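You operate a simulated robot arm through the tools that you are given. There is no shell and no other tool. Be economical: measure what you need, move in short steps, check, and stop when the job is done.

Carry out the task below with a simulated robot arm. There is one attempt and no reset: what you move stays moved.

TASK
Turn the eyelet press dial to 2. Take the yellow tag on the outer part of the long desk and put it away on the grey desk. Take the orange painting and leave it on the middle of the long desk. Put the tall orange cup in the sink bowl. Put the wooden heart on the low shelf of the grey desk. Fetch the blue tin and set it on the fourth shelf from the bottom of the tall shelf. Put the pink lever press on the hello sheet. Fetch the blue mug and set it on the deck of the white scoring board. Put the bottle that says "stamp cleaner" from the narrow table on the green sheet and the bottle labelled "gold" on the green stencil. Pull the card drawer open. Do these in any order. Set down upright: tall orange cup, blue mug, bottle.

It is judged by the outcome, as a careful person would: the job done as asked, and still so three seconds after it is handed in. It fails if anything else is knocked over, pushed out of place, dropped, spilled or broken. Flat cloth is picked up by pressing the open fingertips on it (5 to 10 N) and closing them slowly along it; thin cloth reads only 2 to 8 mm in the jaws.

THE ROBOT
A 7-joint arm with a fingered hand on a trunk, on a base that drives. Base frame: it is fixed to the floor where the robot stands at the start and does not move with it; the origin is under the middle of the robot, x ahead of it, y to its left, z up; the surface under the hand at the start is at about z = 0.754. Units: m, rad, N and s.
Its first joint turns from -2.897 to 2.897 rad. Places, roughly: blue mug (11x7x9 cm) [-1.4, -3.1, 0.8]; blue tin [-0.5, 0.75, 0.75]; card drawer [-4.2, -2.7, 0.7]; cleaner bottle, mist bottle, powder bottle [-2, -3.25, 0.75]; deck of the white scoring board (25x27 cm) [-2, 0.44, 0.76]; eyelet press dial [0.7, 0, 0.8]; fourth shelf of the tall shelf [-4.4, -2.1, 1.2]; green sheet (11x15x1 cm) [-2, -3.1, 0.7]; green stencil (15x10x3 cm) [-2.5, -3.1, 0.7]; grey desk [0.7, -0.5, 0.8]; hello sheet (15x20x1 cm) [-2.5, -1.1, 0.8]; low shelf of the grey desk [0.7, -1, 0.2]; middle of the long desk [-1.3, 0.6, 0.8]; orange painting (12x17x4 cm) [-2.8, 0.7, 0.8]; pink lever press (7x14x4 cm) [-1.5, -2.9, 0.8]; sink bowl inside (40x21 cm) [-4.3, -0.06, 0.68]; tall orange cup (7x6x13 cm) [-3, 0.6, 0.8]; wooden heart (5x4x2 cm) [-0.5, 0.7, 0.8]; yellow tag [-0.5, 0.5, 0.75]. Payload 4.7 kg.
The TCP is the grasp point between the finger pads, 0.036 m short of the fingertips. In the tool frame z runs along the fingers and y along their closing line. Largest opening 0.12 m; the body of the gripper starts 0.042 m behind the TCP. The gripper is a hand of 5 fingers: y runs from the thumb to the fingers, the wrist lies at [-0.018, -0.122, -0.21] in the tool frame, and closing takes about 1.5 s.
Orientation is that of the tool frame in the base frame, as a unit quaternion [x, y, z, w]. With the fingers straight down and the wrist toward the robot, the tool's x, y and z point along [0, 1, 0], [1, 0, 0] and [0, 0, -1] of the base frame.

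THE INTERFACE
- The arm moves only by the tool drive_tool. Its argument "deltas" is a list that holds one entry, the list of rows, each a list of 6 numbers: the shift along the base's x, y, z in m, then the turn, a rotation vector about the base's x, y, z in rad. In form: [[[tx, ty, tz, wx, wy, wz], ...]]. A call has 1 to 12 rows; each row shifts and turns the commanded pose from where the row before left it. "fingers" is the opening, from 0 (shut) to 1 (fully open), set as the call begins (left out, the last holds). Rows are played at 5 a second. More than 0.05 m and 0.15 rad between two rows, or a gripper value outside its range, and nothing of the call is played. A pose out of reach is approached as far as the arm can. The call stops where the force on the tool passes 40 N (or 10 N more than at its start, if that is more) or the arm is blocked; 0.2 s more then pass. Each finger travels about 0.045 m/s and halts on what it meets, pressing with about 27 N; the grip force reading is that of the motor and also rises with nothing between the fingers. The clock runs only during rows and for 0.2 s after the last one: add rows that do not move to give the fingers time. The reply holds the time, the measured pose of the TCP, the force on the tool along the base axes, the opening and the grip force, in the units named above and with some noise, with the torque about the TCP (base axes, N m) and any sound that the robot's microphone picked up.
- Cameras (640 x 400 px; columns grow to the right, rows downward): "scene" is now at [-0.2785, 0.1462, 1.206]; the picture's right is [0.80, -0.60, 0.00], its down [-0.39, -0.52, -0.76] and it looks along [0.46, 0.61, -0.65] (base axes); focal length 214 px, centre (320, 200). "wrist" rides on the gripper at [0.073, -0.091, -0.143] in the tool frame; the picture's right is [-0.80, 0.28, -0.53], its down [-0.53, -0.73, 0.42] and it looks along [-0.27, 0.62, 0.74] (tool axes); focal length 234 px, centre (320, 200). There is no depth. A picture from a camera that has moved, and an enlarged one, comes with that camera's place and axes in the base frame and with its lens.
- capture(camera): a new picture of that camera. No time passes.
- drive_base(legs): drives the robot by 1 to 6 legs, each [ahead, turn to the left] in m and rad, along the robot's own axes; the way and the turn of a leg run together, so that a leg with both is an arc; at most 1.5 m and 3.142 rad a leg. The arm and the cameras ride along, it lands a little off, and it stops where it bumps. It gives what a move gives.
- curl_fingers(index, middle, ring, little, thumb_bend, thumb_turn): sets how far each is bent, from 0 (flat) to 1 (curled in); at 0.3 the hand is open as for a grip, at 0.7 the pads meet at the TCP. One left out holds its place. A second passes; each finger stops where it meets its share of the squeeze, and holds until it gets a number again. A gripper value or a shape takes the hand back. It gives what a move gives, with no picture; readings hold the bend of each and the force on index, middle, ring, little, thumb and palm. thumb_turn goes from beside the hand (0) to across from the fingers (1), as for a grip.
- hand_shape(shape): the hand has 5 fingers and takes this shape, open, in about a second: jaw (thumb against the fingers, like two jaws); tri (thumb and two fingers); tip (a fingertip pinch); poke (one finger out to press); point (the index stretched); flat (the hand flat); cup (the hand cupped); fist (a fist). The gripper value then closes the fingers along that shape, each until it touches; the sizes above hold for jaw. It gives what a move gives, with no picture.
- head_to(pan, tilt): turns the head with the scene camera to pan (to the left, within 2.496 rad either way) and tilt (down, from -0.506 to 1.204), counted from straight ahead of the robot. It gives what a move gives.
- enlarge(camera, box): a new picture of the part [left, top, right, bottom] of that camera's present view, enlarged. No time passes.
- close_job(): hands the job in; it is judged then, once.

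Work in short steps. Places have to be worked out from the pictures, the camera data and where the tool is seen: move nearer, look again, correct. Check each grasp and each placing, and mend what went wrong. You have 525 turns and 300 pictures in all, those below and enlarged ones among them. Open the gripper and draw the arm clear of the work before you hand the job in, unless the task says otherwise.

The tools are called by a JSON object that holds its "fn" and its "kwargs". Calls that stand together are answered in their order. drive_tool: Moves the arm, as the interface text tells. Its arguments: {"type":"object","properties":{"deltas":{"type":"array"},"fingers":{"type":"number"}},"required":["deltas"]} The other tools are called the same way: hand_shape (shape) gives the hand a shape; curl_fingers (index, middle, ring, little, thumb_bend, thumb_turn) moves the fingers one by one; drive_base (legs) drives the base; head_to (pan, tilt) turns the head that bears the scene camera; capture (camera) takes a picture; enlarge (camera, box) takes an enlarged picture of a part of a camera's view; close_job () hands the job in.

At the start:

```text
t: 0.0
ee_pos: [0.0419, 0.4175, 1.0949]
ee_rot: [0.707, 0.707, 0.0, -0.001]
ft_force: [-0.2, 0.2, -0.5]
torque: [-0.03, 0.03, -0.04]
grip_width: 0.1196
gripper_force: 0.0
shape: jaw
bend: [0.3, 0.3, 0.3, 0.3, 0.3, 0.98]
finger forces: [0.0, 0.0, 0.1, 0.1, 0.1, 0.0]
robot x, y, heading: [0.001, -0.0002, -0.001]
head pan, tilt: [0.929, 0.703]
```

scene: 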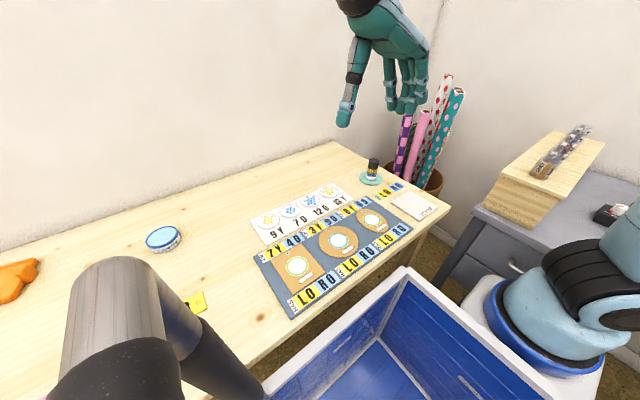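
wrist: 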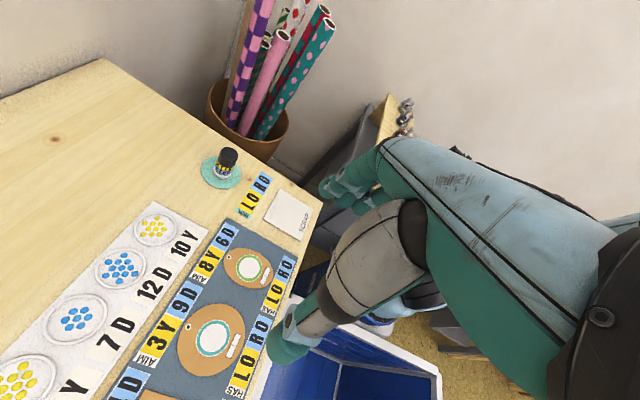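

I start by looking around: the long desk lies to the left, the grey desk ahead. I look ahead at the eyelet press and the grey desk.

{"fn": "head_to", "kwargs": {"pan": -0.2, "tilt": 0.6}}

{"fn": "capture", "kwargs": {"camera": "scene"}}

{"fn": "head_to", "kwargs": {"pan": 1.9, "tilt": 0.6}}

{"fn": "capture", "kwargs": {"camera": "scene"}}

```text
t: 1.4
ee_pos: [0.0417, 0.4172, 1.0948]
ee_rot: [0.707, 0.707, 0.001, -0.001]
ft_force: [0.1, -0.5, -0.3]
torque: [-0.01, 0.01, -0.03]
grip_width: 0.1196
gripper_force: 0.1
shape: jaw
bend: [0.3, 0.3, 0.3, 0.3, 0.3, 0.98]
finger forces: [0.1, 0.1, 0.1, 0.1, 0.0, 0.1]
robot x, y, heading: [-0.0067, -0.0005, -0.0]
head pan, tilt: [-0.201, 0.6]
```

```text
297 pictures are left
camera scene: at [-0.2427, 0.0608, 1.215], right [-0.2, -0.98, 0.0], down [-0.55, 0.11, -0.83], along [0.81, -0.16, -0.57], focal length 214 px, centre (320, 200)
```

scene: 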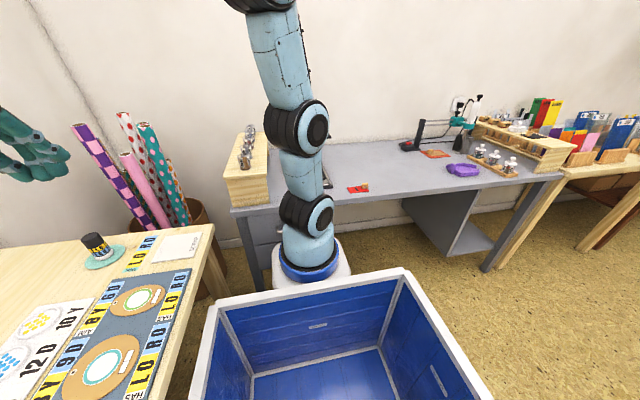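

```text
t: 3.4
ee_pos: [0.0425, 0.4175, 1.0947]
ee_rot: [0.707, 0.707, 0.0, -0.001]
ft_force: [-0.1, -0.5, -0.1]
torque: [0.01, 0.03, 0.03]
grip_width: 0.12
gripper_force: 0.1
shape: jaw
bend: [0.3, 0.3, 0.3, 0.3, 0.3, 0.98]
finger forces: [0.0, 0.0, 0.0, 0.1, 0.1, 0.0]
robot x, y, heading: [-0.0022, -0.0017, 0.002]
head pan, tilt: [1.901, 0.6]
```

```text
296 pictures are left
camera scene: at [-0.3579, 0.162, 1.215], right [0.95, 0.32, 0.0], down [0.18, -0.53, -0.83], along [-0.27, 0.78, -0.56], focal length 214 px, centre (320, 200)
```

scene: 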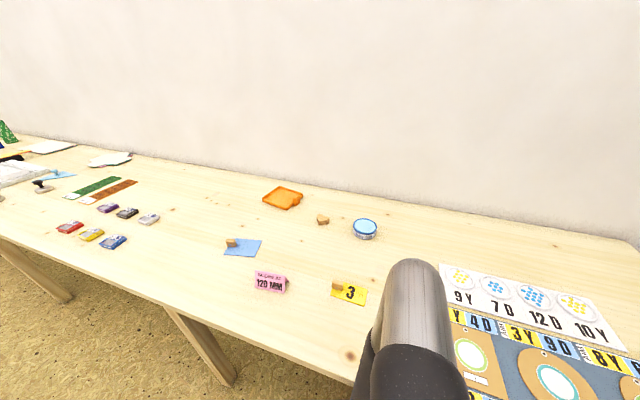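

The blue tin, the heart and the yellow tag are visible on the long desk. I look at the right side and rear for the room layout.

{"fn": "head_to", "kwargs": {"pan": 2.45, "tilt": 0.3}}

{"fn": "capture", "kwargs": {"camera": "scene"}}

{"fn": "head_to", "kwargs": {"pan": -1.3, "tilt": 0.3}}

{"fn": "capture", "kwargs": {"camera": "scene"}}

{"fn": "head_to", "kwargs": {"pan": -2.45, "tilt": 0.3}}

{"fn": "capture", "kwargs": {"camera": "scene"}}

{"fn": "head_to", "kwargs": {"pan": 0.25, "tilt": 0.6}}

{"fn": "capture", "kwargs": {"camera": "scene"}}

```text
t: 4.3
ee_pos: [0.0415, 0.4174, 1.0945]
ee_rot: [0.707, 0.707, 0.002, 0.0]
ft_force: [-0.7, 0.0, -0.2]
torque: [-0.03, 0.01, -0.02]
grip_width: 0.1196
gripper_force: 0.2
shape: jaw
bend: [0.3, 0.3, 0.3, 0.3, 0.3, 0.98]
finger forces: [0.0, 0.0, 0.0, 0.0, 0.1, 0.1]
robot x, y, heading: [0.0013, 0.0023, -0.0]
head pan, tilt: [2.45, 0.3]
```

```text
295 pictures are left
camera scene: at [-0.4012, 0.1379, 1.2425], right [0.64, 0.77, 0.0], down [0.23, -0.19, -0.96], along [-0.74, 0.61, -0.3], focal length 214 px, centre (320, 200)
```

scene: 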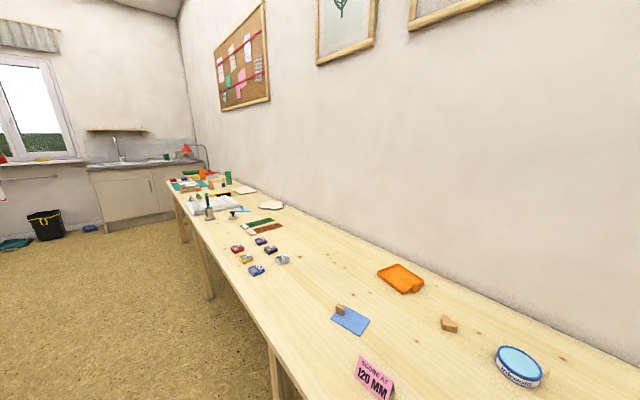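

```text
t: 7.4
ee_pos: [0.0416, 0.4179, 1.0945]
ee_rot: [0.708, 0.707, 0.0, 0.0]
ft_force: [-0.3, 0.4, 0.5]
torque: [0.0, -0.01, 0.01]
grip_width: 0.1194
gripper_force: 0.1
shape: jaw
bend: [0.3, 0.3, 0.3, 0.3, 0.3, 0.98]
finger forces: [0.0, 0.1, 0.0, 0.1, 0.1, 0.1]
robot x, y, heading: [-0.0027, 0.0031, -0.002]
head pan, tilt: [-1.3, 0.3]
```

```text
294 pictures are left
camera scene: at [-0.3044, -0.0116, 1.2425], right [-0.96, -0.27, 0.0], down [-0.08, 0.28, -0.96], along [0.26, -0.92, -0.3], focal length 214 px, centre (320, 200)
```

scene: 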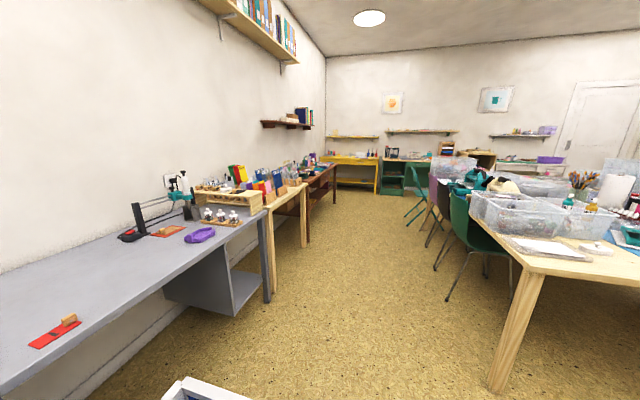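

```text
t: 8.8
ee_pos: [0.0416, 0.4173, 1.0947]
ee_rot: [0.707, 0.707, 0.001, -0.001]
ft_force: [-0.8, 1.4, 0.6]
torque: [-0.03, -0.03, 0.03]
grip_width: 0.1197
gripper_force: 0.0
shape: jaw
bend: [0.3, 0.3, 0.3, 0.3, 0.3, 0.98]
finger forces: [0.0, 0.1, 0.0, 0.0, 0.0, 0.0]
robot x, y, heading: [0.0018, 0.0026, -0.002]
head pan, tilt: [-2.45, 0.3]
```

```text
293 pictures are left
camera scene: at [-0.4012, 0.0188, 1.2425], right [-0.64, 0.77, 0.0], down [0.23, 0.19, -0.96], along [-0.74, -0.61, -0.3], focal length 214 px, centre (320, 200)
```

scene: 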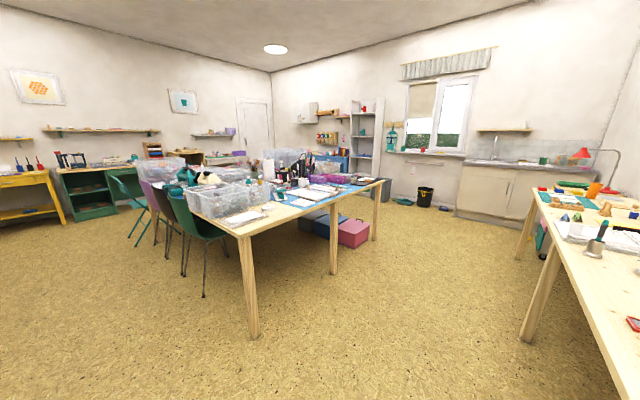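

```text
t: 11.2
ee_pos: [0.0429, 0.4172, 1.0936]
ee_rot: [0.707, 0.707, 0.001, -0.001]
ft_force: [-0.6, -0.6, 0.1]
torque: [0.0, 0.02, -0.03]
grip_width: 0.1198
gripper_force: 0.1
shape: jaw
bend: [0.3, 0.3, 0.3, 0.3, 0.3, 0.98]
finger forces: [0.0, 0.0, 0.1, 0.0, 0.0, 0.1]
robot x, y, heading: [-0.0019, 0.0023, 0.001]
head pan, tilt: [0.25, 0.6]
```

```text
292 pictures are left
camera scene: at [-0.2437, 0.1001, 1.215], right [0.25, -0.97, 0.0], down [-0.55, -0.14, -0.83], along [0.8, 0.2, -0.56], focal length 214 px, centre (320, 200)
```

scene: 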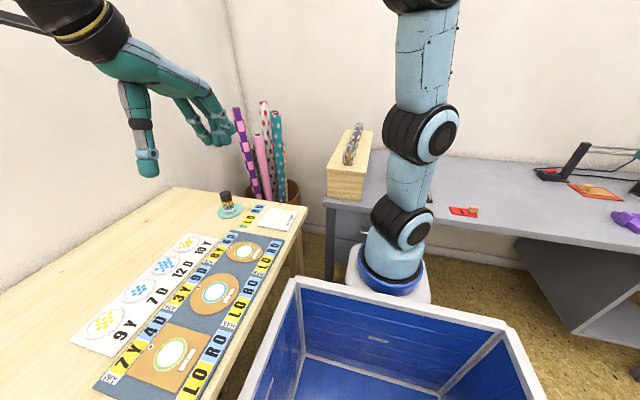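

The eyelet press hides behind the arm in this view; in the first picture it shows right of the arm. I turn the head there and enlarge.

{"fn": "head_to", "kwargs": {"pan": 0.6, "tilt": 0.6}}

{"fn": "enlarge", "kwargs": {"camera": "scene", "box": [420, 60, 640, 200]}}

```text
t: 12.0
ee_pos: [0.041, 0.4166, 1.0938]
ee_rot: [0.707, 0.707, 0.001, -0.001]
ft_force: [0.7, 0.5, 0.3]
torque: [0.01, -0.02, -0.02]
grip_width: 0.1196
gripper_force: 0.1
shape: jaw
bend: [0.3, 0.3, 0.3, 0.3, 0.3, 0.98]
finger forces: [0.0, 0.0, 0.1, 0.1, 0.0, 0.1]
robot x, y, heading: [-0.0004, 0.0017, -0.003]
head pan, tilt: [0.6, 0.6]
```

```text
2.86 times, centred on (530, 130) of scene
camera zoom: at [-0.2564, 0.1282, 1.215], right [0.56, -0.83, 0.0], down [-0.47, -0.32, -0.83], along [0.68, 0.47, -0.57], focal length 613 px, centre (-280, 400)
```

zoom: 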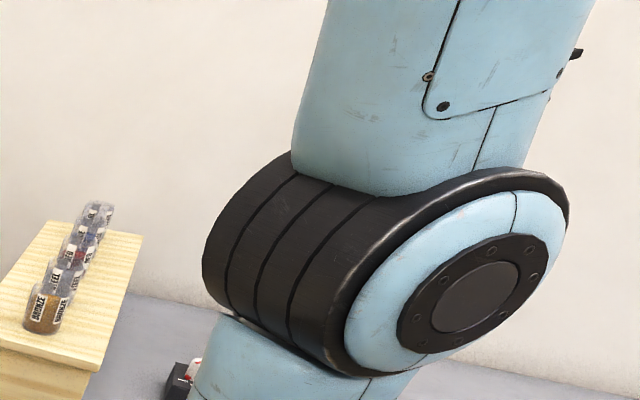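

The arm itself hides the press. I swing the hand forward so the wrist camera can see it.

{"fn": "drive_tool", "kwargs": {"deltas": [[[0.045, 0, 0, 0, 0, 0], [0.045, 0, 0, 0, 0, 0], [0.045, 0, 0, 0, 0, 0], [0.045, 0, 0, 0, 0, 0], [0.045, 0, 0, 0, 0, 0], [0.045, -0.01, 0, 0, 0, 0], [0.045, -0.01, 0, 0, 0, 0], [0.045, -0.02, 0, 0, 0, 0], [0.04, -0.03, 0, 0, 0, 0], [0.02, -0.04, 0, 0, 0, 0], [0, -0.045, 0, 0, 0, 0], [0, -0.045, 0, 0, 0, 0]]]}}

{"fn": "capture", "kwargs": {"camera": "wrist"}}

{"fn": "capture", "kwargs": {"camera": "scene"}}

```text
t: 14.6
ee_pos: [0.4614, 0.2168, 1.0921]
ee_rot: [0.707, 0.707, 0.0, -0.001]
ft_force: [-0.5, 0.2, -0.3]
torque: [-0.02, 0.02, -0.02]
grip_width: 0.1198
gripper_force: 0.0
shape: jaw
bend: [0.3, 0.3, 0.3, 0.3, 0.3, 0.98]
finger forces: [0.0, 0.0, 0.1, 0.0, 0.0, 0.1]
robot x, y, heading: [0.0009, 0.0013, 0.001]
head pan, tilt: [0.6, 0.6]
```

```text
290 pictures are left
camera wrist: at [0.3699, 0.2916, 1.2358], right [0.28, -0.8, 0.53], down [-0.73, -0.53, -0.42], along [0.62, -0.27, -0.74], focal length 234 px, centre (320, 200)
```

wrist: 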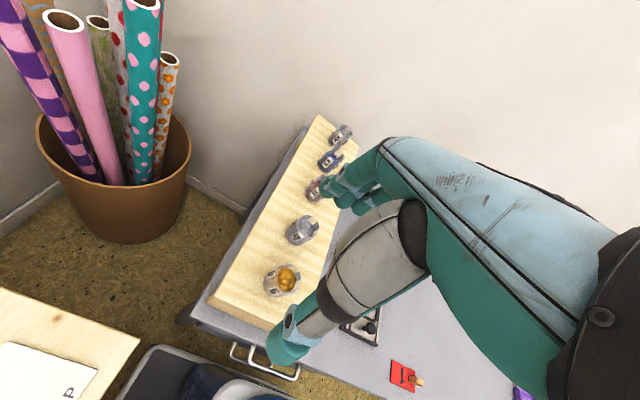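

```text
289 pictures are left
camera scene: at [-0.2562, 0.1283, 1.215], right [0.57, -0.82, 0.0], down [-0.47, -0.32, -0.82], along [0.68, 0.47, -0.57], focal length 214 px, centre (320, 200)
```

scene: 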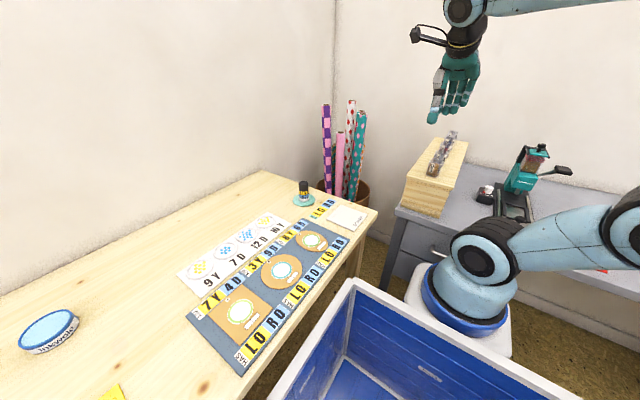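

Now the press is visible to the scene camera; I enlarge it.

{"fn": "enlarge", "kwargs": {"camera": "scene", "box": [460, 130, 588, 230]}}

```text
4.00 times, centred on (524, 180) of scene
camera zoom: at [-0.2562, 0.1283, 1.215], right [0.57, -0.82, 0.0], down [-0.47, -0.32, -0.82], along [0.68, 0.47, -0.57], focal length 858 px, centre (-496, 280)
```

zoom: 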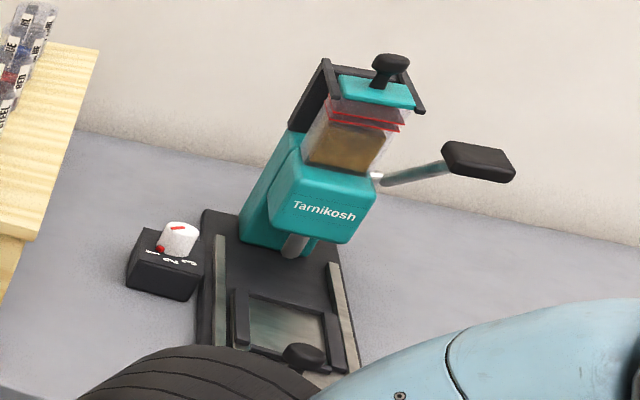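

The dial is a white knob on a black box, about (0.61, 0.01). It is also visible in the wrist view below the hand; I enlarge that.

{"fn": "enlarge", "kwargs": {"camera": "wrist", "box": [310, 290, 438, 370]}}

{"fn": "drive_tool", "kwargs": {"deltas": [[[0, 0.045, 0, 0, 0, 0], [0, 0.045, 0, 0, 0, 0], [0.03, 0.03, -0.03, 0, 0, 0], [0.03, 0, -0.03, 0, 0, 0]]]}}

{"fn": "capture", "kwargs": {"camera": "wrist"}}

```text
5.00 times, centred on (374, 330) of wrist
camera zoom: at [0.3699, 0.2916, 1.2358], right [0.28, -0.8, 0.53], down [-0.73, -0.53, -0.42], along [0.62, -0.27, -0.74], focal length 1171 px, centre (50, -450)
```

zoom: 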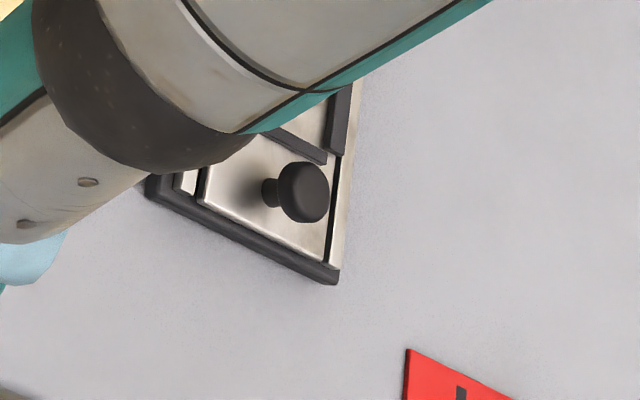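

```text
refused: row 3 steps farther than a row can; nothing moved
```

```text
286 pictures are left
camera wrist: at [0.3699, 0.2916, 1.2358], right [0.28, -0.8, 0.53], down [-0.73, -0.53, -0.42], along [0.62, -0.27, -0.74], focal length 234 px, centre (320, 200)
```

wrist: 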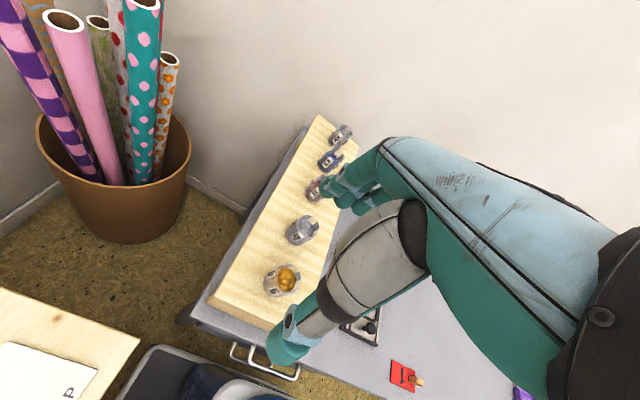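

The knob will show if I hold the TCP about 0.23 m above it. I move to (0.60, 0.02, 1.05).

{"fn": "drive_tool", "kwargs": {"deltas": [[[0.03, -0.035, 0, 0, 0, 0], [0.03, -0.035, 0, 0, 0, 0], [0.03, -0.035, 0, 0, 0, 0], [0.03, -0.035, 0, 0, 0, 0], [0.01, -0.035, -0.02, 0, 0, 0], [0, -0.02, -0.02, 0, 0, 0]]]}}

{"fn": "capture", "kwargs": {"camera": "wrist"}}

{"fn": "capture", "kwargs": {"camera": "scene"}}

```text
t: 16.0
ee_pos: [0.5907, 0.0213, 1.0552]
ee_rot: [0.707, 0.707, 0.001, 0.0]
ft_force: [-0.5, 0.4, -0.3]
torque: [0.02, -0.04, 0.0]
grip_width: 0.12
gripper_force: 0.1
shape: jaw
bend: [0.3, 0.3, 0.3, 0.3, 0.3, 0.98]
finger forces: [0.0, 0.1, 0.0, 0.0, 0.0, 0.1]
robot x, y, heading: [-0.0002, 0.0026, -0.001]
head pan, tilt: [0.6, 0.6]
```

```text
285 pictures are left
camera wrist: at [0.4996, 0.0948, 1.198], right [0.28, -0.8, 0.52], down [-0.73, -0.53, -0.43], along [0.62, -0.27, -0.74], focal length 234 px, centre (320, 200)
```

wrist: 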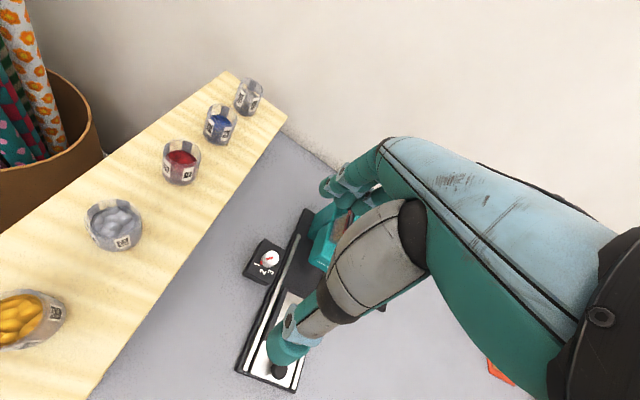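

```text
284 pictures are left
camera scene: at [-0.2565, 0.1282, 1.215], right [0.56, -0.83, 0.0], down [-0.47, -0.32, -0.83], along [0.68, 0.47, -0.56], focal length 214 px, centre (320, 200)
```

scene: 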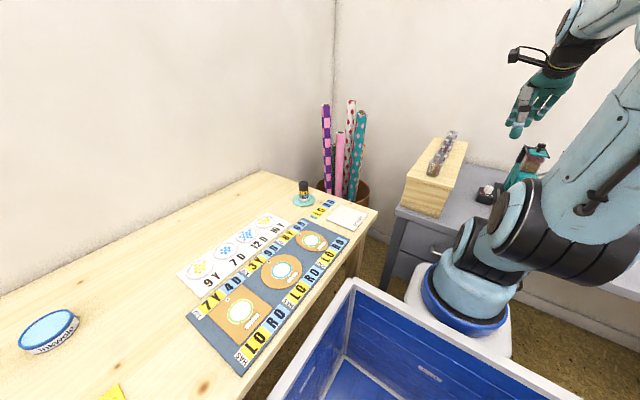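

{"fn": "enlarge", "kwargs": {"camera": "wrist", "box": [235, 230, 299, 290]}}

```text
6.67 times, centred on (267, 260) of wrist
camera zoom: at [0.4996, 0.0948, 1.198], right [0.28, -0.8, 0.52], down [-0.73, -0.53, -0.43], along [0.62, -0.27, -0.74], focal length 1561 px, centre (673, -200)
```

zoom: 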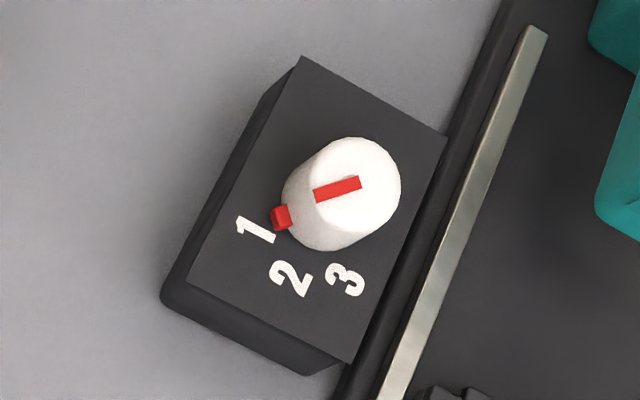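

The pointer stands at 1 (about 127°), 2 faces the robot (180°), so I need about +0.93 rad counter-clockwise. I try the tri shape to see how the fingers sit.

{"fn": "hand_shape", "kwargs": {"shape": "tri"}}

{"fn": "capture", "kwargs": {"camera": "wrist"}}

{"fn": "enlarge", "kwargs": {"camera": "scene", "box": [460, 30, 620, 230]}}

```text
t: 16.9
ee_pos: [0.5904, 0.022, 1.0546]
ee_rot: [0.707, 0.707, 0.0, -0.001]
ft_force: [0.7, 0.6, -0.1]
torque: [-0.01, -0.03, 0.02]
grip_width: 0.12
gripper_force: 0.1
shape: tri
bend: [0.3, 0.3, 0.99, 0.99, 0.3, 0.98]
finger forces: [0.1, 0.1, 0.1, 0.0, 0.1, 0.0]
robot x, y, heading: [0.001, 0.0018, -0.001]
head pan, tilt: [0.6, 0.6]
```

```text
282 pictures are left
camera wrist: at [0.4997, 0.0952, 1.1981], right [0.28, -0.8, 0.52], down [-0.73, -0.53, -0.42], along [0.62, -0.27, -0.74], focal length 234 px, centre (320, 200)
```

wrist: 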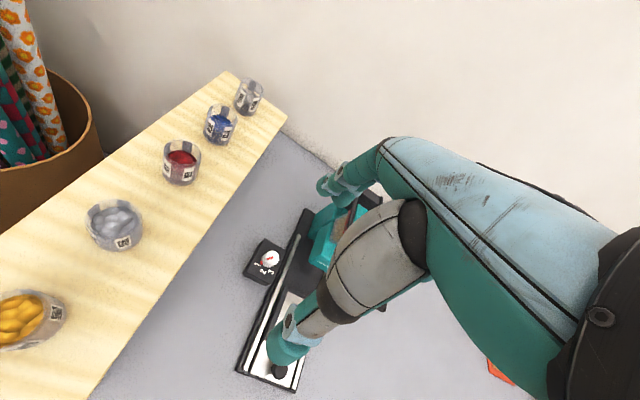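

```text
2.00 times, centred on (540, 130) of scene
camera zoom: at [-0.2564, 0.1282, 1.215], right [0.56, -0.83, 0.0], down [-0.47, -0.32, -0.83], along [0.68, 0.47, -0.56], focal length 429 px, centre (-120, 340)
```

zoom: 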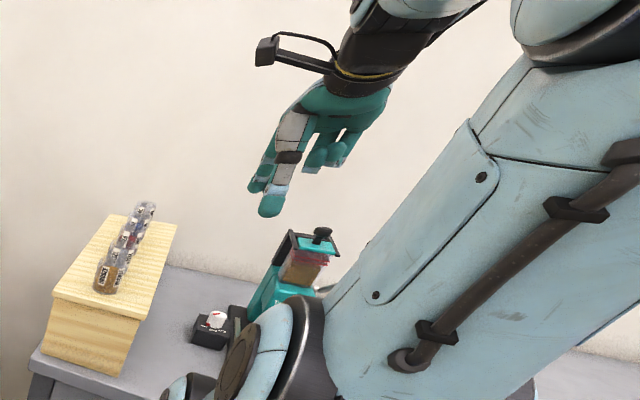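

Index and middle are the active fingers; ring and little are folded on the tower side. I move over the knob with a small yaw and partly closed fingers, then check from the wrist camera.

{"fn": "drive_tool", "kwargs": {"deltas": [[[0.03, -0.01, 0, 0, 0, 0.15], [0.03, -0.012, -0.01, 0, 0, 0.15], [0.006, 0, -0.045, 0, 0, 0], [0, 0, -0.045, 0, 0, 0]]], "fingers": 0.6}}

{"fn": "capture", "kwargs": {"camera": "wrist"}}

{"fn": "enlarge", "kwargs": {"camera": "scene", "box": [460, 90, 620, 230]}}

```text
t: 17.9
ee_pos: [0.6572, 0.0013, 0.9536]
ee_rot: [0.594, 0.805, 0.001, 0.002]
ft_force: [0.1, -0.1, 0.3]
torque: [-0.02, -0.03, 0.01]
grip_width: 0.0725
gripper_force: 0.0
shape: tri
bend: [0.74, 0.41, 0.99, 0.99, 0.66, 1.0]
finger forces: [0.0, 0.0, 0.0, 0.1, 0.0, 0.1]
robot x, y, heading: [-0.0005, -0.0026, 0.001]
head pan, tilt: [0.6, 0.6]
```

```text
280 pictures are left
camera wrist: at [0.5481, 0.0438, 1.0976], right [0.5, -0.69, 0.53], down [-0.54, -0.72, -0.43], along [0.67, -0.07, -0.74], focal length 234 px, centre (320, 200)
```

wrist: 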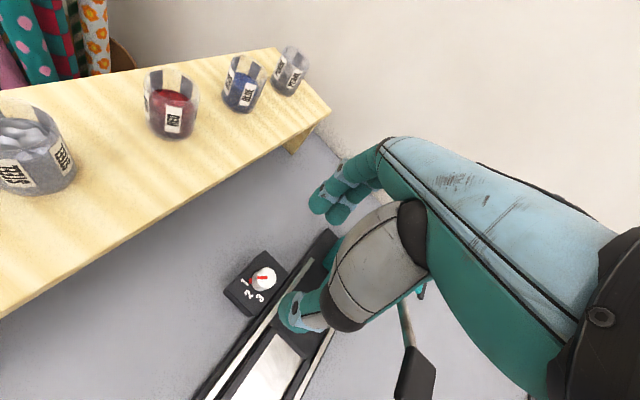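

```text
2.86 times, centred on (540, 160) of scene
camera zoom: at [-0.2565, 0.1282, 1.215], right [0.56, -0.83, 0.0], down [-0.47, -0.32, -0.83], along [0.68, 0.47, -0.56], focal length 613 px, centre (-309, 314)
```

zoom: 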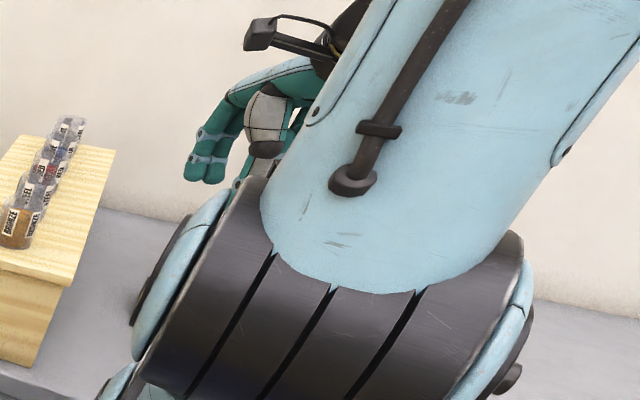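

The TCP is right over the knob (it projects where expected). I descend so the fingertips straddle the knob just above the box.

{"fn": "drive_tool", "kwargs": {"deltas": [[[0, 0, -0.04, 0, 0, 0], [0, 0, -0.04, 0, 0, 0], [0, 0, -0.03, 0, 0, 0], [0, 0, -0.012, 0, 0, 0], [0, 0, 0, 0, 0, 0]]]}}

{"fn": "capture", "kwargs": {"camera": "wrist"}}

```text
t: 19.1
ee_pos: [0.6584, 0.0, 0.8328]
ee_rot: [0.593, 0.805, 0.0, -0.001]
ft_force: [0.0, 0.6, 0.1]
torque: [0.02, 0.0, -0.01]
grip_width: 0.0723
gripper_force: 0.1
shape: tri
bend: [0.74, 0.41, 0.99, 0.99, 0.66, 1.0]
finger forces: [0.0, 0.1, 0.0, 0.1, 0.0, 0.1]
robot x, y, heading: [-0.0006, 0.0027, -0.003]
head pan, tilt: [0.6, 0.6]
```

```text
278 pictures are left
camera wrist: at [0.5488, 0.0436, 0.9761], right [0.5, -0.69, 0.52], down [-0.54, -0.72, -0.42], along [0.67, -0.07, -0.74], focal length 234 px, centre (320, 200)
```

wrist: 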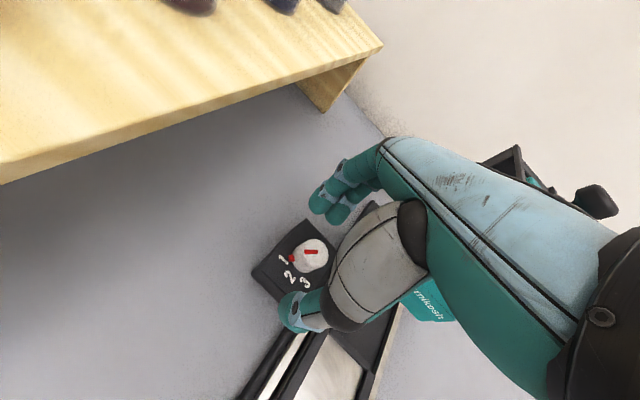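

The knob is between thumb and fingers. I lower 1 cm and close.

{"fn": "drive_tool", "kwargs": {"deltas": [[[0, 0, -0.009, 0, 0, 0], [0, 0, 0, 0, 0, 0]]]}}

{"fn": "drive_tool", "kwargs": {"deltas": [[[0, 0, 0, 0, 0, 0], [0, 0, 0, 0, 0, 0], [0, 0, 0, 0, 0, 0], [0, 0, 0, 0, 0, 0], [0, 0, 0, 0, 0, 0], [0, 0, 0, 0, 0, 0], [0, 0, 0, 0, 0, 0]]], "fingers": 0.0}}

{"fn": "capture", "kwargs": {"camera": "wrist"}}

```text
t: 19.7
ee_pos: [0.658, 0.0007, 0.8232]
ee_rot: [0.594, 0.805, 0.0, 0.0]
ft_force: [-0.9, 0.6, 0.3]
torque: [0.04, -0.02, 0.0]
grip_width: 0.0725
gripper_force: 0.1
shape: tri
bend: [0.74, 0.41, 0.99, 0.99, 0.66, 1.0]
finger forces: [0.1, 0.0, 0.1, 0.1, 0.0, 0.0]
robot x, y, heading: [0.0035, -0.0024, 0.007]
head pan, tilt: [0.6, 0.6]
```

```text
t: 21.3
ee_pos: [0.6576, -0.0004, 0.8225]
ee_rot: [0.593, 0.805, 0.0, 0.0]
ft_force: [-1.3, 1.1, -3.4]
torque: [0.01, 0.05, -0.01]
grip_width: 0.0162
gripper_force: 27.1
shape: tri
bend: [0.72, 0.62, 1.0, 1.0, 0.74, 1.0]
finger forces: [10.2, 11.5, 0.0, 0.0, 23.9, 0.0]
robot x, y, heading: [0.0008, 0.0002, -0.003]
head pan, tilt: [0.6, 0.6]
```

```text
277 pictures are left
camera wrist: at [0.5486, 0.0436, 0.9669], right [0.5, -0.69, 0.52], down [-0.54, -0.72, -0.42], along [0.67, -0.07, -0.74], focal length 234 px, centre (320, 200)
```

wrist: 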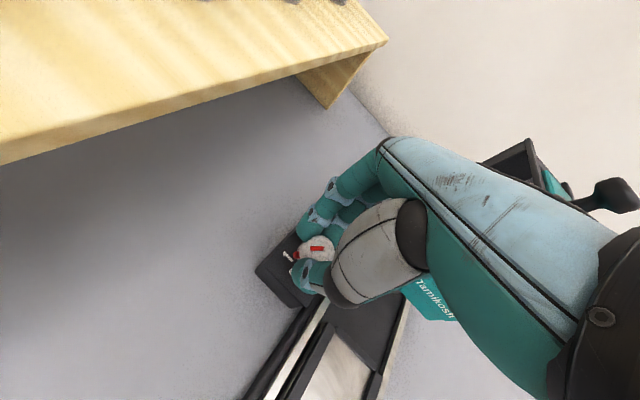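

Knob gripped (16 mm, 27 N). I turn it counter-clockwise step by step.

{"fn": "drive_tool", "kwargs": {"deltas": [[[0, 0, 0, 0, 0, 0.1], [0, 0, 0, 0, 0, 0.1], [0, 0, 0, 0, 0, 0.1], [0, 0, 0, 0, 0, 0.1], [0, 0, 0, 0, 0, 0.1], [0, 0, 0, 0, 0, 0.1], [0, 0, 0, 0, 0, 0.1], [0, 0, 0, 0, 0, 0.1], [0, 0, 0, 0, 0, 0]]]}}

{"fn": "enlarge", "kwargs": {"camera": "wrist", "box": [230, 170, 390, 320]}}

```text
t: 23.3
ee_pos: [0.6577, 0.0002, 0.8231]
ee_rot: [0.233, 0.972, 0.001, -0.001]
ft_force: [-9.1, -8.6, 0.3]
torque: [-0.35, 0.23, -0.03]
grip_width: 0.0156
gripper_force: 26.8
shape: tri
bend: [0.72, 0.63, 1.0, 1.0, 0.74, 1.0]
finger forces: [10.6, 10.3, 0.0, 0.1, 30.6, 0.1]
robot x, y, heading: [0.0001, -0.0011, 0.001]
head pan, tilt: [0.6, 0.6]
```

```text
2.67 times, centred on (310, 245) of wrist
camera zoom: at [0.551, -0.0479, 0.9669], right [0.84, -0.12, 0.52], down [0.14, -0.89, -0.42], along [0.52, 0.43, -0.74], focal length 624 px, centre (347, 80)
```

zoom: 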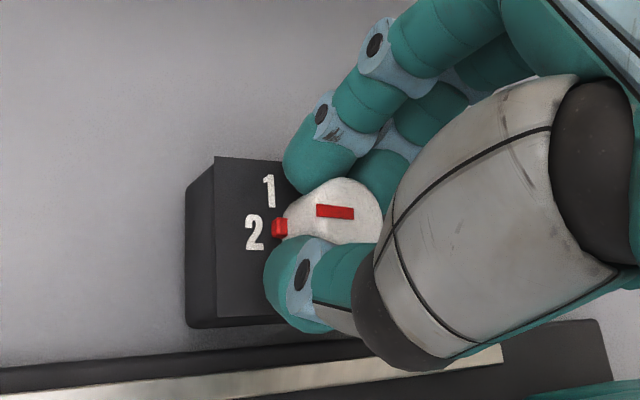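

The pointer is nearly at 2; I estimate about 10° more. I turn 0.12 rad, then release and look.

{"fn": "drive_tool", "kwargs": {"deltas": [[[0, 0, 0, 0, 0, 0.08], [0, 0, 0, 0, 0, 0.08], [0, 0, 0, 0, 0, 0]]]}}

{"fn": "drive_tool", "kwargs": {"deltas": [[[0, 0, 0, 0, 0, 0], [0, 0, 0, 0, 0, 0], [0, 0, 0, 0, 0, 0], [0, 0, 0, 0, 0, 0], [0, 0, 0, 0, 0, 0], [0, 0, 0.03, 0, 0, 0], [0, 0, 0.04, 0, 0, 0], [0, 0, 0.04, 0, 0, 0]]], "fingers": 0.6}}

{"fn": "enlarge", "kwargs": {"camera": "wrist", "box": [190, 200, 350, 320]}}

```text
t: 24.1
ee_pos: [0.657, -0.0009, 0.8245]
ee_rot: [0.155, 0.988, 0.001, -0.001]
ft_force: [-6.7, -10.0, -1.8]
torque: [-0.33, 0.25, -0.02]
grip_width: 0.0153
gripper_force: 27.8
shape: tri
bend: [0.72, 0.63, 1.0, 1.0, 0.74, 1.0]
finger forces: [10.9, 10.3, 0.1, 0.0, 30.1, 0.1]
robot x, y, heading: [0.0005, 0.0022, -0.004]
head pan, tilt: [0.6, 0.6]
```

```text
t: 25.9
ee_pos: [0.6569, 0.0012, 0.9311]
ee_rot: [0.155, 0.988, -0.001, -0.002]
ft_force: [1.1, -0.1, -1.5]
torque: [0.02, 0.03, -0.01]
grip_width: 0.0717
gripper_force: 0.0
shape: tri
bend: [0.74, 0.41, 0.99, 0.99, 0.66, 1.0]
finger forces: [0.1, 0.1, 0.0, 0.0, 0.0, 0.0]
robot x, y, heading: [-0.0026, -0.0003, -0.003]
head pan, tilt: [0.6, 0.6]
```

```text
3.33 times, centred on (270, 260) of wrist
camera zoom: at [0.5603, -0.063, 1.0759], right [0.85, 0.02, 0.52], down [0.28, -0.86, -0.43], along [0.44, 0.51, -0.74], focal length 781 px, centre (487, 0)
```

zoom: 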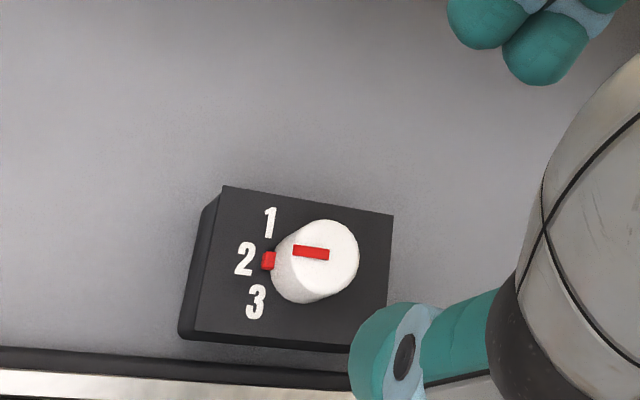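

The pointer is at 2, square to the box. I lift and swing the hand back to the left side, toolbar yaw towards +y, jaw shape.

{"fn": "drive_tool", "kwargs": {"deltas": [[[0, 0, 0.045, 0, 0, 0], [0, 0, 0.045, 0, 0, 0], [-0.02, 0.02, 0.04, 0, 0, 0], [-0.03, 0.035, 0.015, 0, 0, 0], [-0.03, 0.035, 0, 0, 0, 0.05], [-0.03, 0.035, 0, 0, 0, 0.05], [-0.03, 0.035, 0, 0, 0, 0.05], [-0.03, 0.035, 0, 0, 0, 0.05], [-0.03, 0.035, 0, 0, 0, 0.05], [-0.03, 0.035, 0, 0, 0, 0.05], [-0.035, 0.035, 0, 0, 0, 0], [-0.035, 0.035, 0, 0, 0, 0]]]}}

{"fn": "drive_tool", "kwargs": {"deltas": [[[-0.045, 0.02, 0, 0, 0, 0], [-0.045, 0.02, 0, 0, 0, 0], [-0.045, 0.02, 0, 0, 0, 0], [-0.045, 0, 0, 0, 0, 0], [-0.045, 0, 0, 0, 0, 0], [-0.045, 0, 0, 0, 0, 0]]]}}

{"fn": "hand_shape", "kwargs": {"shape": "jaw"}}

{"fn": "drive_base", "kwargs": {"legs": [[-0.3, 0]]}}

{"fn": "head_to", "kwargs": {"pan": 1.5, "tilt": 0.75}}

{"fn": "capture", "kwargs": {"camera": "scene"}}

{"fn": "capture", "kwargs": {"camera": "wrist"}}

```text
t: 28.5
ee_pos: [0.3581, 0.334, 1.0773]
ee_rot: [0.006, 1.0, 0.001, -0.001]
ft_force: [-0.1, -0.2, 0.1]
torque: [-0.02, -0.01, 0.0]
grip_width: 0.0719
gripper_force: 0.1
shape: tri
bend: [0.74, 0.41, 0.99, 0.99, 0.66, 1.0]
finger forces: [0.0, 0.0, 0.1, 0.0, 0.0, 0.0]
robot x, y, heading: [-0.0013, -0.003, -0.002]
head pan, tilt: [0.6, 0.6]
```

```text
t: 29.9
ee_pos: [0.0878, 0.3952, 1.0787]
ee_rot: [0.006, 1.0, 0.0, 0.0]
ft_force: [0.3, -0.6, 1.6]
torque: [-0.02, 0.0, 0.0]
grip_width: 0.0717
gripper_force: 0.1
shape: tri
bend: [0.74, 0.41, 0.99, 0.99, 0.66, 1.0]
finger forces: [0.0, 0.0, 0.1, 0.1, 0.0, 0.0]
robot x, y, heading: [0.0036, -0.001, -0.004]
head pan, tilt: [0.6, 0.6]
```

```text
t: 30.8
ee_pos: [0.0888, 0.3949, 1.0781]
ee_rot: [0.005, 1.0, 0.0, -0.001]
ft_force: [-0.4, -0.3, -0.3]
torque: [-0.01, -0.06, 0.01]
grip_width: 0.1199
gripper_force: 0.1
shape: jaw
bend: [0.3, 0.3, 0.3, 0.3, 0.3, 0.98]
finger forces: [0.1, 0.0, 0.0, 0.0, 0.1, 0.0]
robot x, y, heading: [0.0012, 0.0012, 0.001]
head pan, tilt: [0.6, 0.6]
```

```text
t: 32.9
ee_pos: [-0.2135, 0.3959, 1.0784]
ee_rot: [0.005, 1.0, 0.0, -0.001]
ft_force: [0.3, 0.4, 0.8]
torque: [-0.02, -0.01, -0.01]
grip_width: 0.1198
gripper_force: 0.1
shape: jaw
bend: [0.3, 0.3, 0.3, 0.3, 0.3, 0.98]
finger forces: [0.1, 0.0, 0.0, 0.0, 0.1, 0.0]
robot x, y, heading: [-0.3025, -0.0015, -0.002]
head pan, tilt: [0.6, 0.6]
```

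```text
t: 34.1
ee_pos: [-0.2125, 0.3947, 1.0775]
ee_rot: [0.006, 1.0, 0.0, -0.001]
ft_force: [-0.7, 0.2, 0.2]
torque: [-0.01, 0.02, 0.02]
grip_width: 0.1198
gripper_force: 0.0
shape: jaw
bend: [0.3, 0.3, 0.3, 0.3, 0.3, 0.98]
finger forces: [0.0, 0.0, 0.0, 0.0, 0.0, 0.0]
robot x, y, heading: [-0.3032, -0.0043, 0.004]
head pan, tilt: [1.499, 0.75]
```

```text
274 pictures are left
camera scene: at [-0.6253, 0.1607, 1.2022], right [1.0, -0.07, 0.0], down [-0.05, -0.68, -0.73], along [0.05, 0.73, -0.68], focal length 214 px, centre (320, 200)
```

scene: 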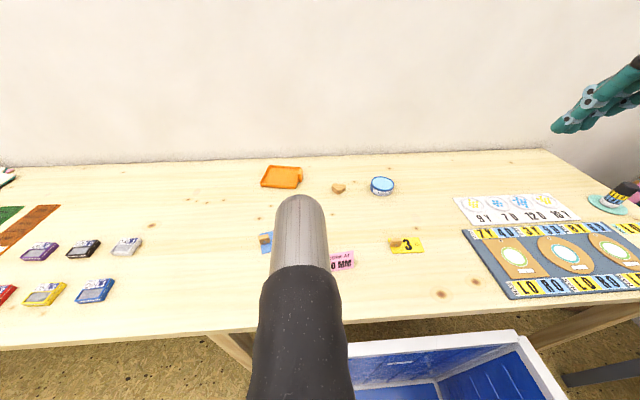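

```text
273 pictures are left
camera wrist: at [-0.2872, 0.3057, 1.2217], right [0.81, 0.27, 0.52], down [0.52, -0.74, -0.42], along [0.27, 0.62, -0.74], focal length 234 px, centre (320, 200)
```

wrist: 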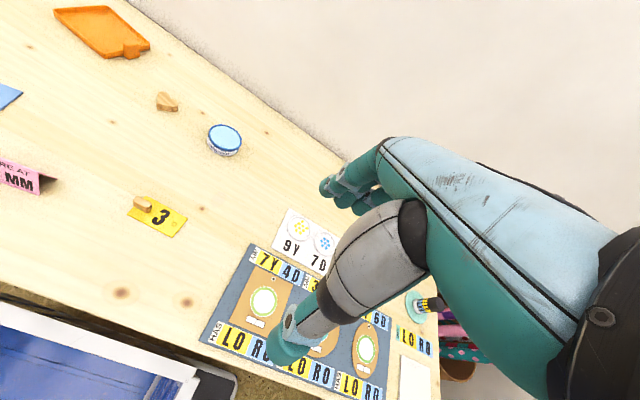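

Tag's wooden block is at about (-0.419, 0.457), heart (-0.53, 0.688), tin (-0.39, 0.675). I move over the tag with the tri shape.

{"fn": "hand_shape", "kwargs": {"shape": "tri"}}

{"fn": "drive_tool", "kwargs": {"deltas": [[[-0.041, 0.012, 0, 0, 0, 0], [-0.041, 0.012, 0, 0, 0, 0], [-0.041, 0.012, -0.02, 0, 0, 0], [-0.041, 0.012, -0.02, 0, 0, 0], [-0.041, 0.013, -0.02, 0, 0, 0], [0, 0, -0.045, 0, 0, 0], [0, 0, -0.045, 0, 0, 0], [0, 0, -0.02, 0, 0, 0]]], "fingers": 0.6}}

{"fn": "capture", "kwargs": {"camera": "wrist"}}

```text
t: 35.0
ee_pos: [-0.2129, 0.3958, 1.0776]
ee_rot: [0.006, 1.0, 0.0, -0.002]
ft_force: [0.6, 1.2, 0.7]
torque: [-0.01, 0.02, 0.01]
grip_width: 0.1197
gripper_force: 0.1
shape: tri
bend: [0.3, 0.3, 0.99, 0.99, 0.3, 0.98]
finger forces: [0.0, 0.0, 0.0, 0.0, 0.0, 0.0]
robot x, y, heading: [-0.3049, -0.0013, 0.002]
head pan, tilt: [1.499, 0.75]
```

```text
t: 36.8
ee_pos: [-0.418, 0.4571, 0.9078]
ee_rot: [0.007, 1.0, 0.0, -0.001]
ft_force: [-0.5, 0.4, -0.1]
torque: [0.02, -0.04, 0.0]
grip_width: 0.0724
gripper_force: 0.1
shape: tri
bend: [0.74, 0.41, 0.99, 0.99, 0.66, 1.0]
finger forces: [0.1, 0.1, 0.0, 0.0, 0.0, 0.1]
robot x, y, heading: [-0.3019, -0.0011, 0.004]
head pan, tilt: [1.499, 0.75]
```

```text
272 pictures are left
camera wrist: at [-0.4917, 0.3677, 1.0525], right [0.81, 0.27, 0.52], down [0.52, -0.74, -0.43], along [0.27, 0.62, -0.74], focal length 234 px, centre (320, 200)
```

wrist: 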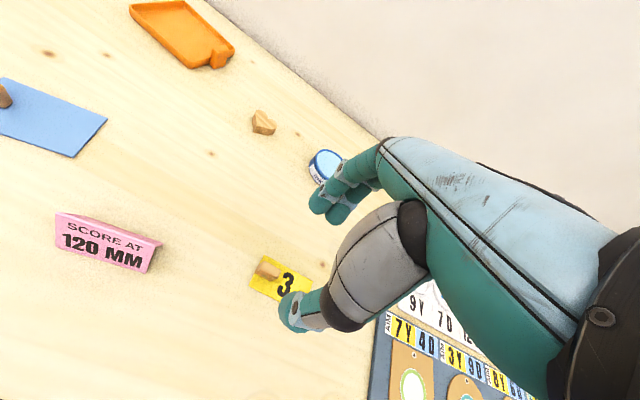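

Block is exactly under the TCP. I descend and grip.

{"fn": "drive_tool", "kwargs": {"deltas": [[[0, 0, -0.04, 0, 0, 0], [0, 0, -0.04, 0, 0, 0], [0, 0, -0.025, 0, 0, 0], [0, 0, -0.008, 0, 0, 0], [0, 0, 0, 0, 0, 0]]]}}

{"fn": "capture", "kwargs": {"camera": "wrist"}}

```text
t: 38.0
ee_pos: [-0.4183, 0.4563, 0.7949]
ee_rot: [0.007, 1.0, 0.001, -0.001]
ft_force: [-0.8, 0.2, 0.5]
torque: [0.01, -0.02, 0.01]
grip_width: 0.0722
gripper_force: 0.0
shape: tri
bend: [0.74, 0.41, 0.99, 0.99, 0.66, 1.0]
finger forces: [0.0, 0.1, 0.0, 0.0, 0.0, 0.0]
robot x, y, heading: [-0.3027, -0.0018, -0.002]
head pan, tilt: [1.499, 0.75]
```

```text
271 pictures are left
camera wrist: at [-0.492, 0.3668, 0.939], right [0.81, 0.27, 0.52], down [0.52, -0.74, -0.43], along [0.27, 0.62, -0.74], focal length 234 px, centre (320, 200)
```

wrist: 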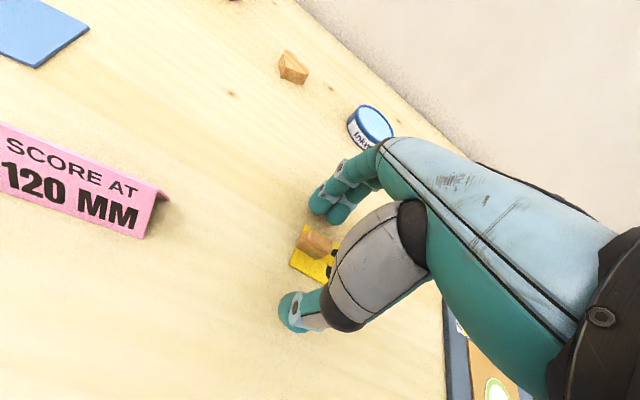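

{"fn": "drive_tool", "kwargs": {"deltas": [[[0, 0, 0, 0, 0, 0], [0, 0, 0, 0, 0, 0], [0, 0, 0, 0, 0, 0], [0, 0, 0, 0, 0, 0], [0, 0, 0, 0, 0, 0], [0, 0, 0, 0, 0, 0], [0, 0, 0, 0, 0, 0]]], "fingers": 0.0}}

{"fn": "drive_tool", "kwargs": {"deltas": [[[0, 0, 0.03, 0, 0, 0], [0, 0, 0.045, 0, 0, 0]]]}}

{"fn": "capture", "kwargs": {"camera": "wrist"}}

```text
t: 39.6
ee_pos: [-0.4174, 0.4558, 0.7946]
ee_rot: [0.007, 1.0, 0.0, -0.001]
ft_force: [0.3, -0.1, 0.7]
torque: [0.03, 0.01, -0.02]
grip_width: 0.0081
gripper_force: 27.3
shape: tri
bend: [0.71, 0.66, 1.0, 1.0, 0.73, 1.0]
finger forces: [12.3, 11.7, 0.0, 0.0, 23.9, 0.0]
robot x, y, heading: [-0.3012, -0.0017, 0.004]
head pan, tilt: [1.499, 0.75]
```

```text
t: 40.2
ee_pos: [-0.4173, 0.4571, 0.8701]
ee_rot: [0.007, 1.0, 0.001, 0.001]
ft_force: [0.3, -0.6, 0.8]
torque: [0.0, -0.01, -0.01]
grip_width: 0.008
gripper_force: 26.7
shape: tri
bend: [0.71, 0.66, 1.0, 1.0, 0.73, 1.0]
finger forces: [12.2, 11.7, 0.0, 0.0, 24.0, 0.1]
robot x, y, heading: [-0.302, -0.0004, 0.007]
head pan, tilt: [1.499, 0.75]
```

```text
270 pictures are left
camera wrist: at [-0.4919, 0.3672, 1.0133], right [0.81, 0.27, 0.53], down [0.52, -0.74, -0.42], along [0.27, 0.62, -0.74], focal length 234 px, centre (320, 200)
```

wrist: 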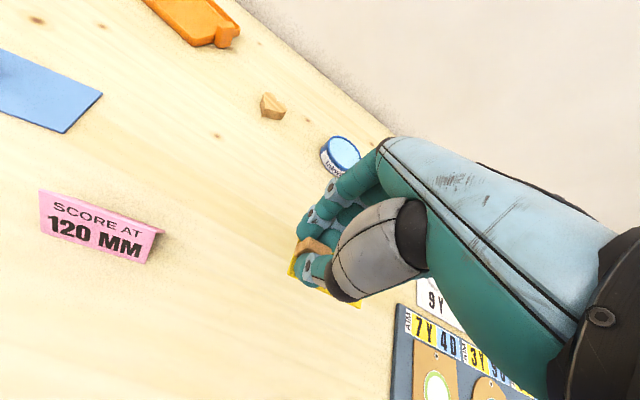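

Tag is held. I raise, swing the arm to the front with the yaw back to 0, then drive forward.

{"fn": "drive_tool", "kwargs": {"deltas": [[[0, 0, 0.045, 0, 0, 0], [0, 0, 0.045, 0, 0, 0], [0, 0, 0.045, 0, 0, 0], [0, 0, 0.045, 0, 0, 0], [0.045, 0, 0, 0, 0, 0], [0.045, 0, 0, 0, 0, -0.1], [0.045, 0, 0, 0, 0, -0.1], [0.045, 0, 0, 0, 0, -0.1], [0.045, -0.01, 0, 0, 0, -0.1], [0.045, -0.02, 0, 0, 0, -0.1], [0.045, -0.02, 0, 0, 0, -0.1], [0.04, -0.03, 0, 0, 0, -0.1]]]}}

{"fn": "drive_tool", "kwargs": {"deltas": [[[0.04, -0.03, 0, 0, 0, -0.1], [0.04, -0.03, 0, 0, 0, -0.1], [0.04, -0.03, 0, 0, 0, -0.1], [0.03, -0.04, 0, 0, 0, -0.1], [0.03, -0.04, 0, 0, 0, -0.1], [0.02, -0.045, 0, 0, 0, -0.1], [0.02, -0.045, 0, 0, 0, -0.1], [0.01, -0.045, 0, 0, 0, -0.1], [0, -0.045, 0, 0, 0, -0.1], [0, -0.045, 0, 0, 0, 0], [0, -0.045, 0, 0, 0, 0]]]}}

{"fn": "drive_base", "kwargs": {"legs": [[0.28, 0]]}}

{"fn": "head_to", "kwargs": {"pan": -0.4, "tilt": 0.6}}

{"fn": "capture", "kwargs": {"camera": "scene"}}

{"fn": "capture", "kwargs": {"camera": "wrist"}}

```text
t: 42.8
ee_pos: [-0.0613, 0.3766, 1.0484]
ee_rot: [0.35, 0.937, 0.0, 0.0]
ft_force: [-0.1, 0.0, -0.7]
torque: [-0.03, -0.02, -0.01]
grip_width: 0.008
gripper_force: 27.2
shape: tri
bend: [0.71, 0.66, 1.0, 1.0, 0.73, 1.0]
finger forces: [12.2, 11.6, 0.0, 0.0, 23.8, 0.0]
robot x, y, heading: [-0.303, -0.0029, 0.002]
head pan, tilt: [1.499, 0.75]
```

```text
t: 45.4
ee_pos: [0.1769, 0.0047, 1.0506]
ee_rot: [0.609, 0.793, 0.002, -0.001]
ft_force: [1.0, -0.2, -0.2]
torque: [-0.03, 0.03, -0.02]
grip_width: 0.0079
gripper_force: 26.6
shape: tri
bend: [0.71, 0.66, 1.0, 1.0, 0.73, 1.0]
finger forces: [12.4, 11.8, 0.1, 0.0, 24.0, 0.0]
robot x, y, heading: [-0.2991, 0.001, -0.005]
head pan, tilt: [1.499, 0.75]
stopped in row 11: the arm was blocked; the commanded pose is now the measured one
```

```text
t: 47.3
ee_pos: [0.4557, 0.0067, 1.0504]
ee_rot: [0.607, 0.795, 0.001, 0.0]
ft_force: [-1.4, 0.1, -0.1]
torque: [-0.02, 0.0, 0.03]
grip_width: 0.0079
gripper_force: 27.4
shape: tri
bend: [0.71, 0.66, 1.0, 1.0, 0.73, 1.0]
finger forces: [12.4, 11.8, 0.0, 0.1, 24.1, 0.0]
robot x, y, heading: [-0.0238, 0.0033, 0.008]
head pan, tilt: [1.499, 0.75]
```

```text
t: 49.2
ee_pos: [0.4557, 0.0073, 1.0512]
ee_rot: [0.608, 0.794, 0.001, 0.0]
ft_force: [-0.1, 0.2, 0.4]
torque: [0.0, 0.04, 0.02]
grip_width: 0.008
gripper_force: 26.7
shape: tri
bend: [0.71, 0.66, 1.0, 1.0, 0.73, 1.0]
finger forces: [12.4, 11.9, 0.0, 0.0, 24.2, 0.0]
robot x, y, heading: [-0.025, -0.0016, 0.004]
head pan, tilt: [-0.4, 0.6]
```

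```text
269 pictures are left
camera scene: at [-0.2707, 0.0436, 1.215], right [-0.38, -0.92, 0.0], down [-0.52, 0.22, -0.83], along [0.76, -0.32, -0.56], focal length 214 px, centre (320, 200)
```

scene: 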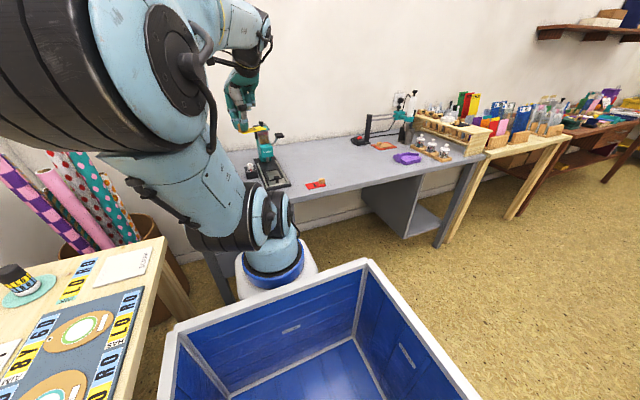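

```text
268 pictures are left
camera wrist: at [0.348, 0.0534, 1.1948], right [0.48, -0.7, 0.52], down [-0.57, -0.7, -0.43], along [0.67, -0.09, -0.74], focal length 234 px, centre (320, 200)
```

wrist: 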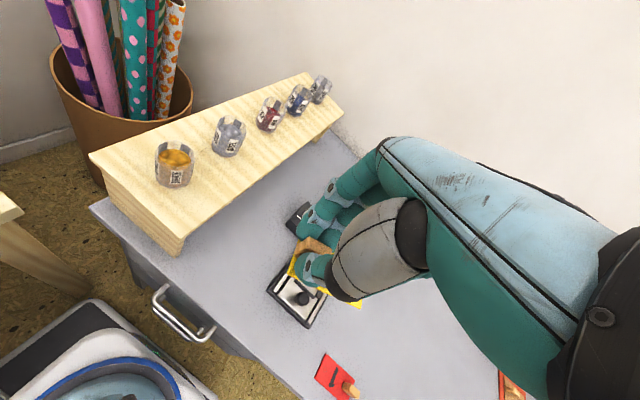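

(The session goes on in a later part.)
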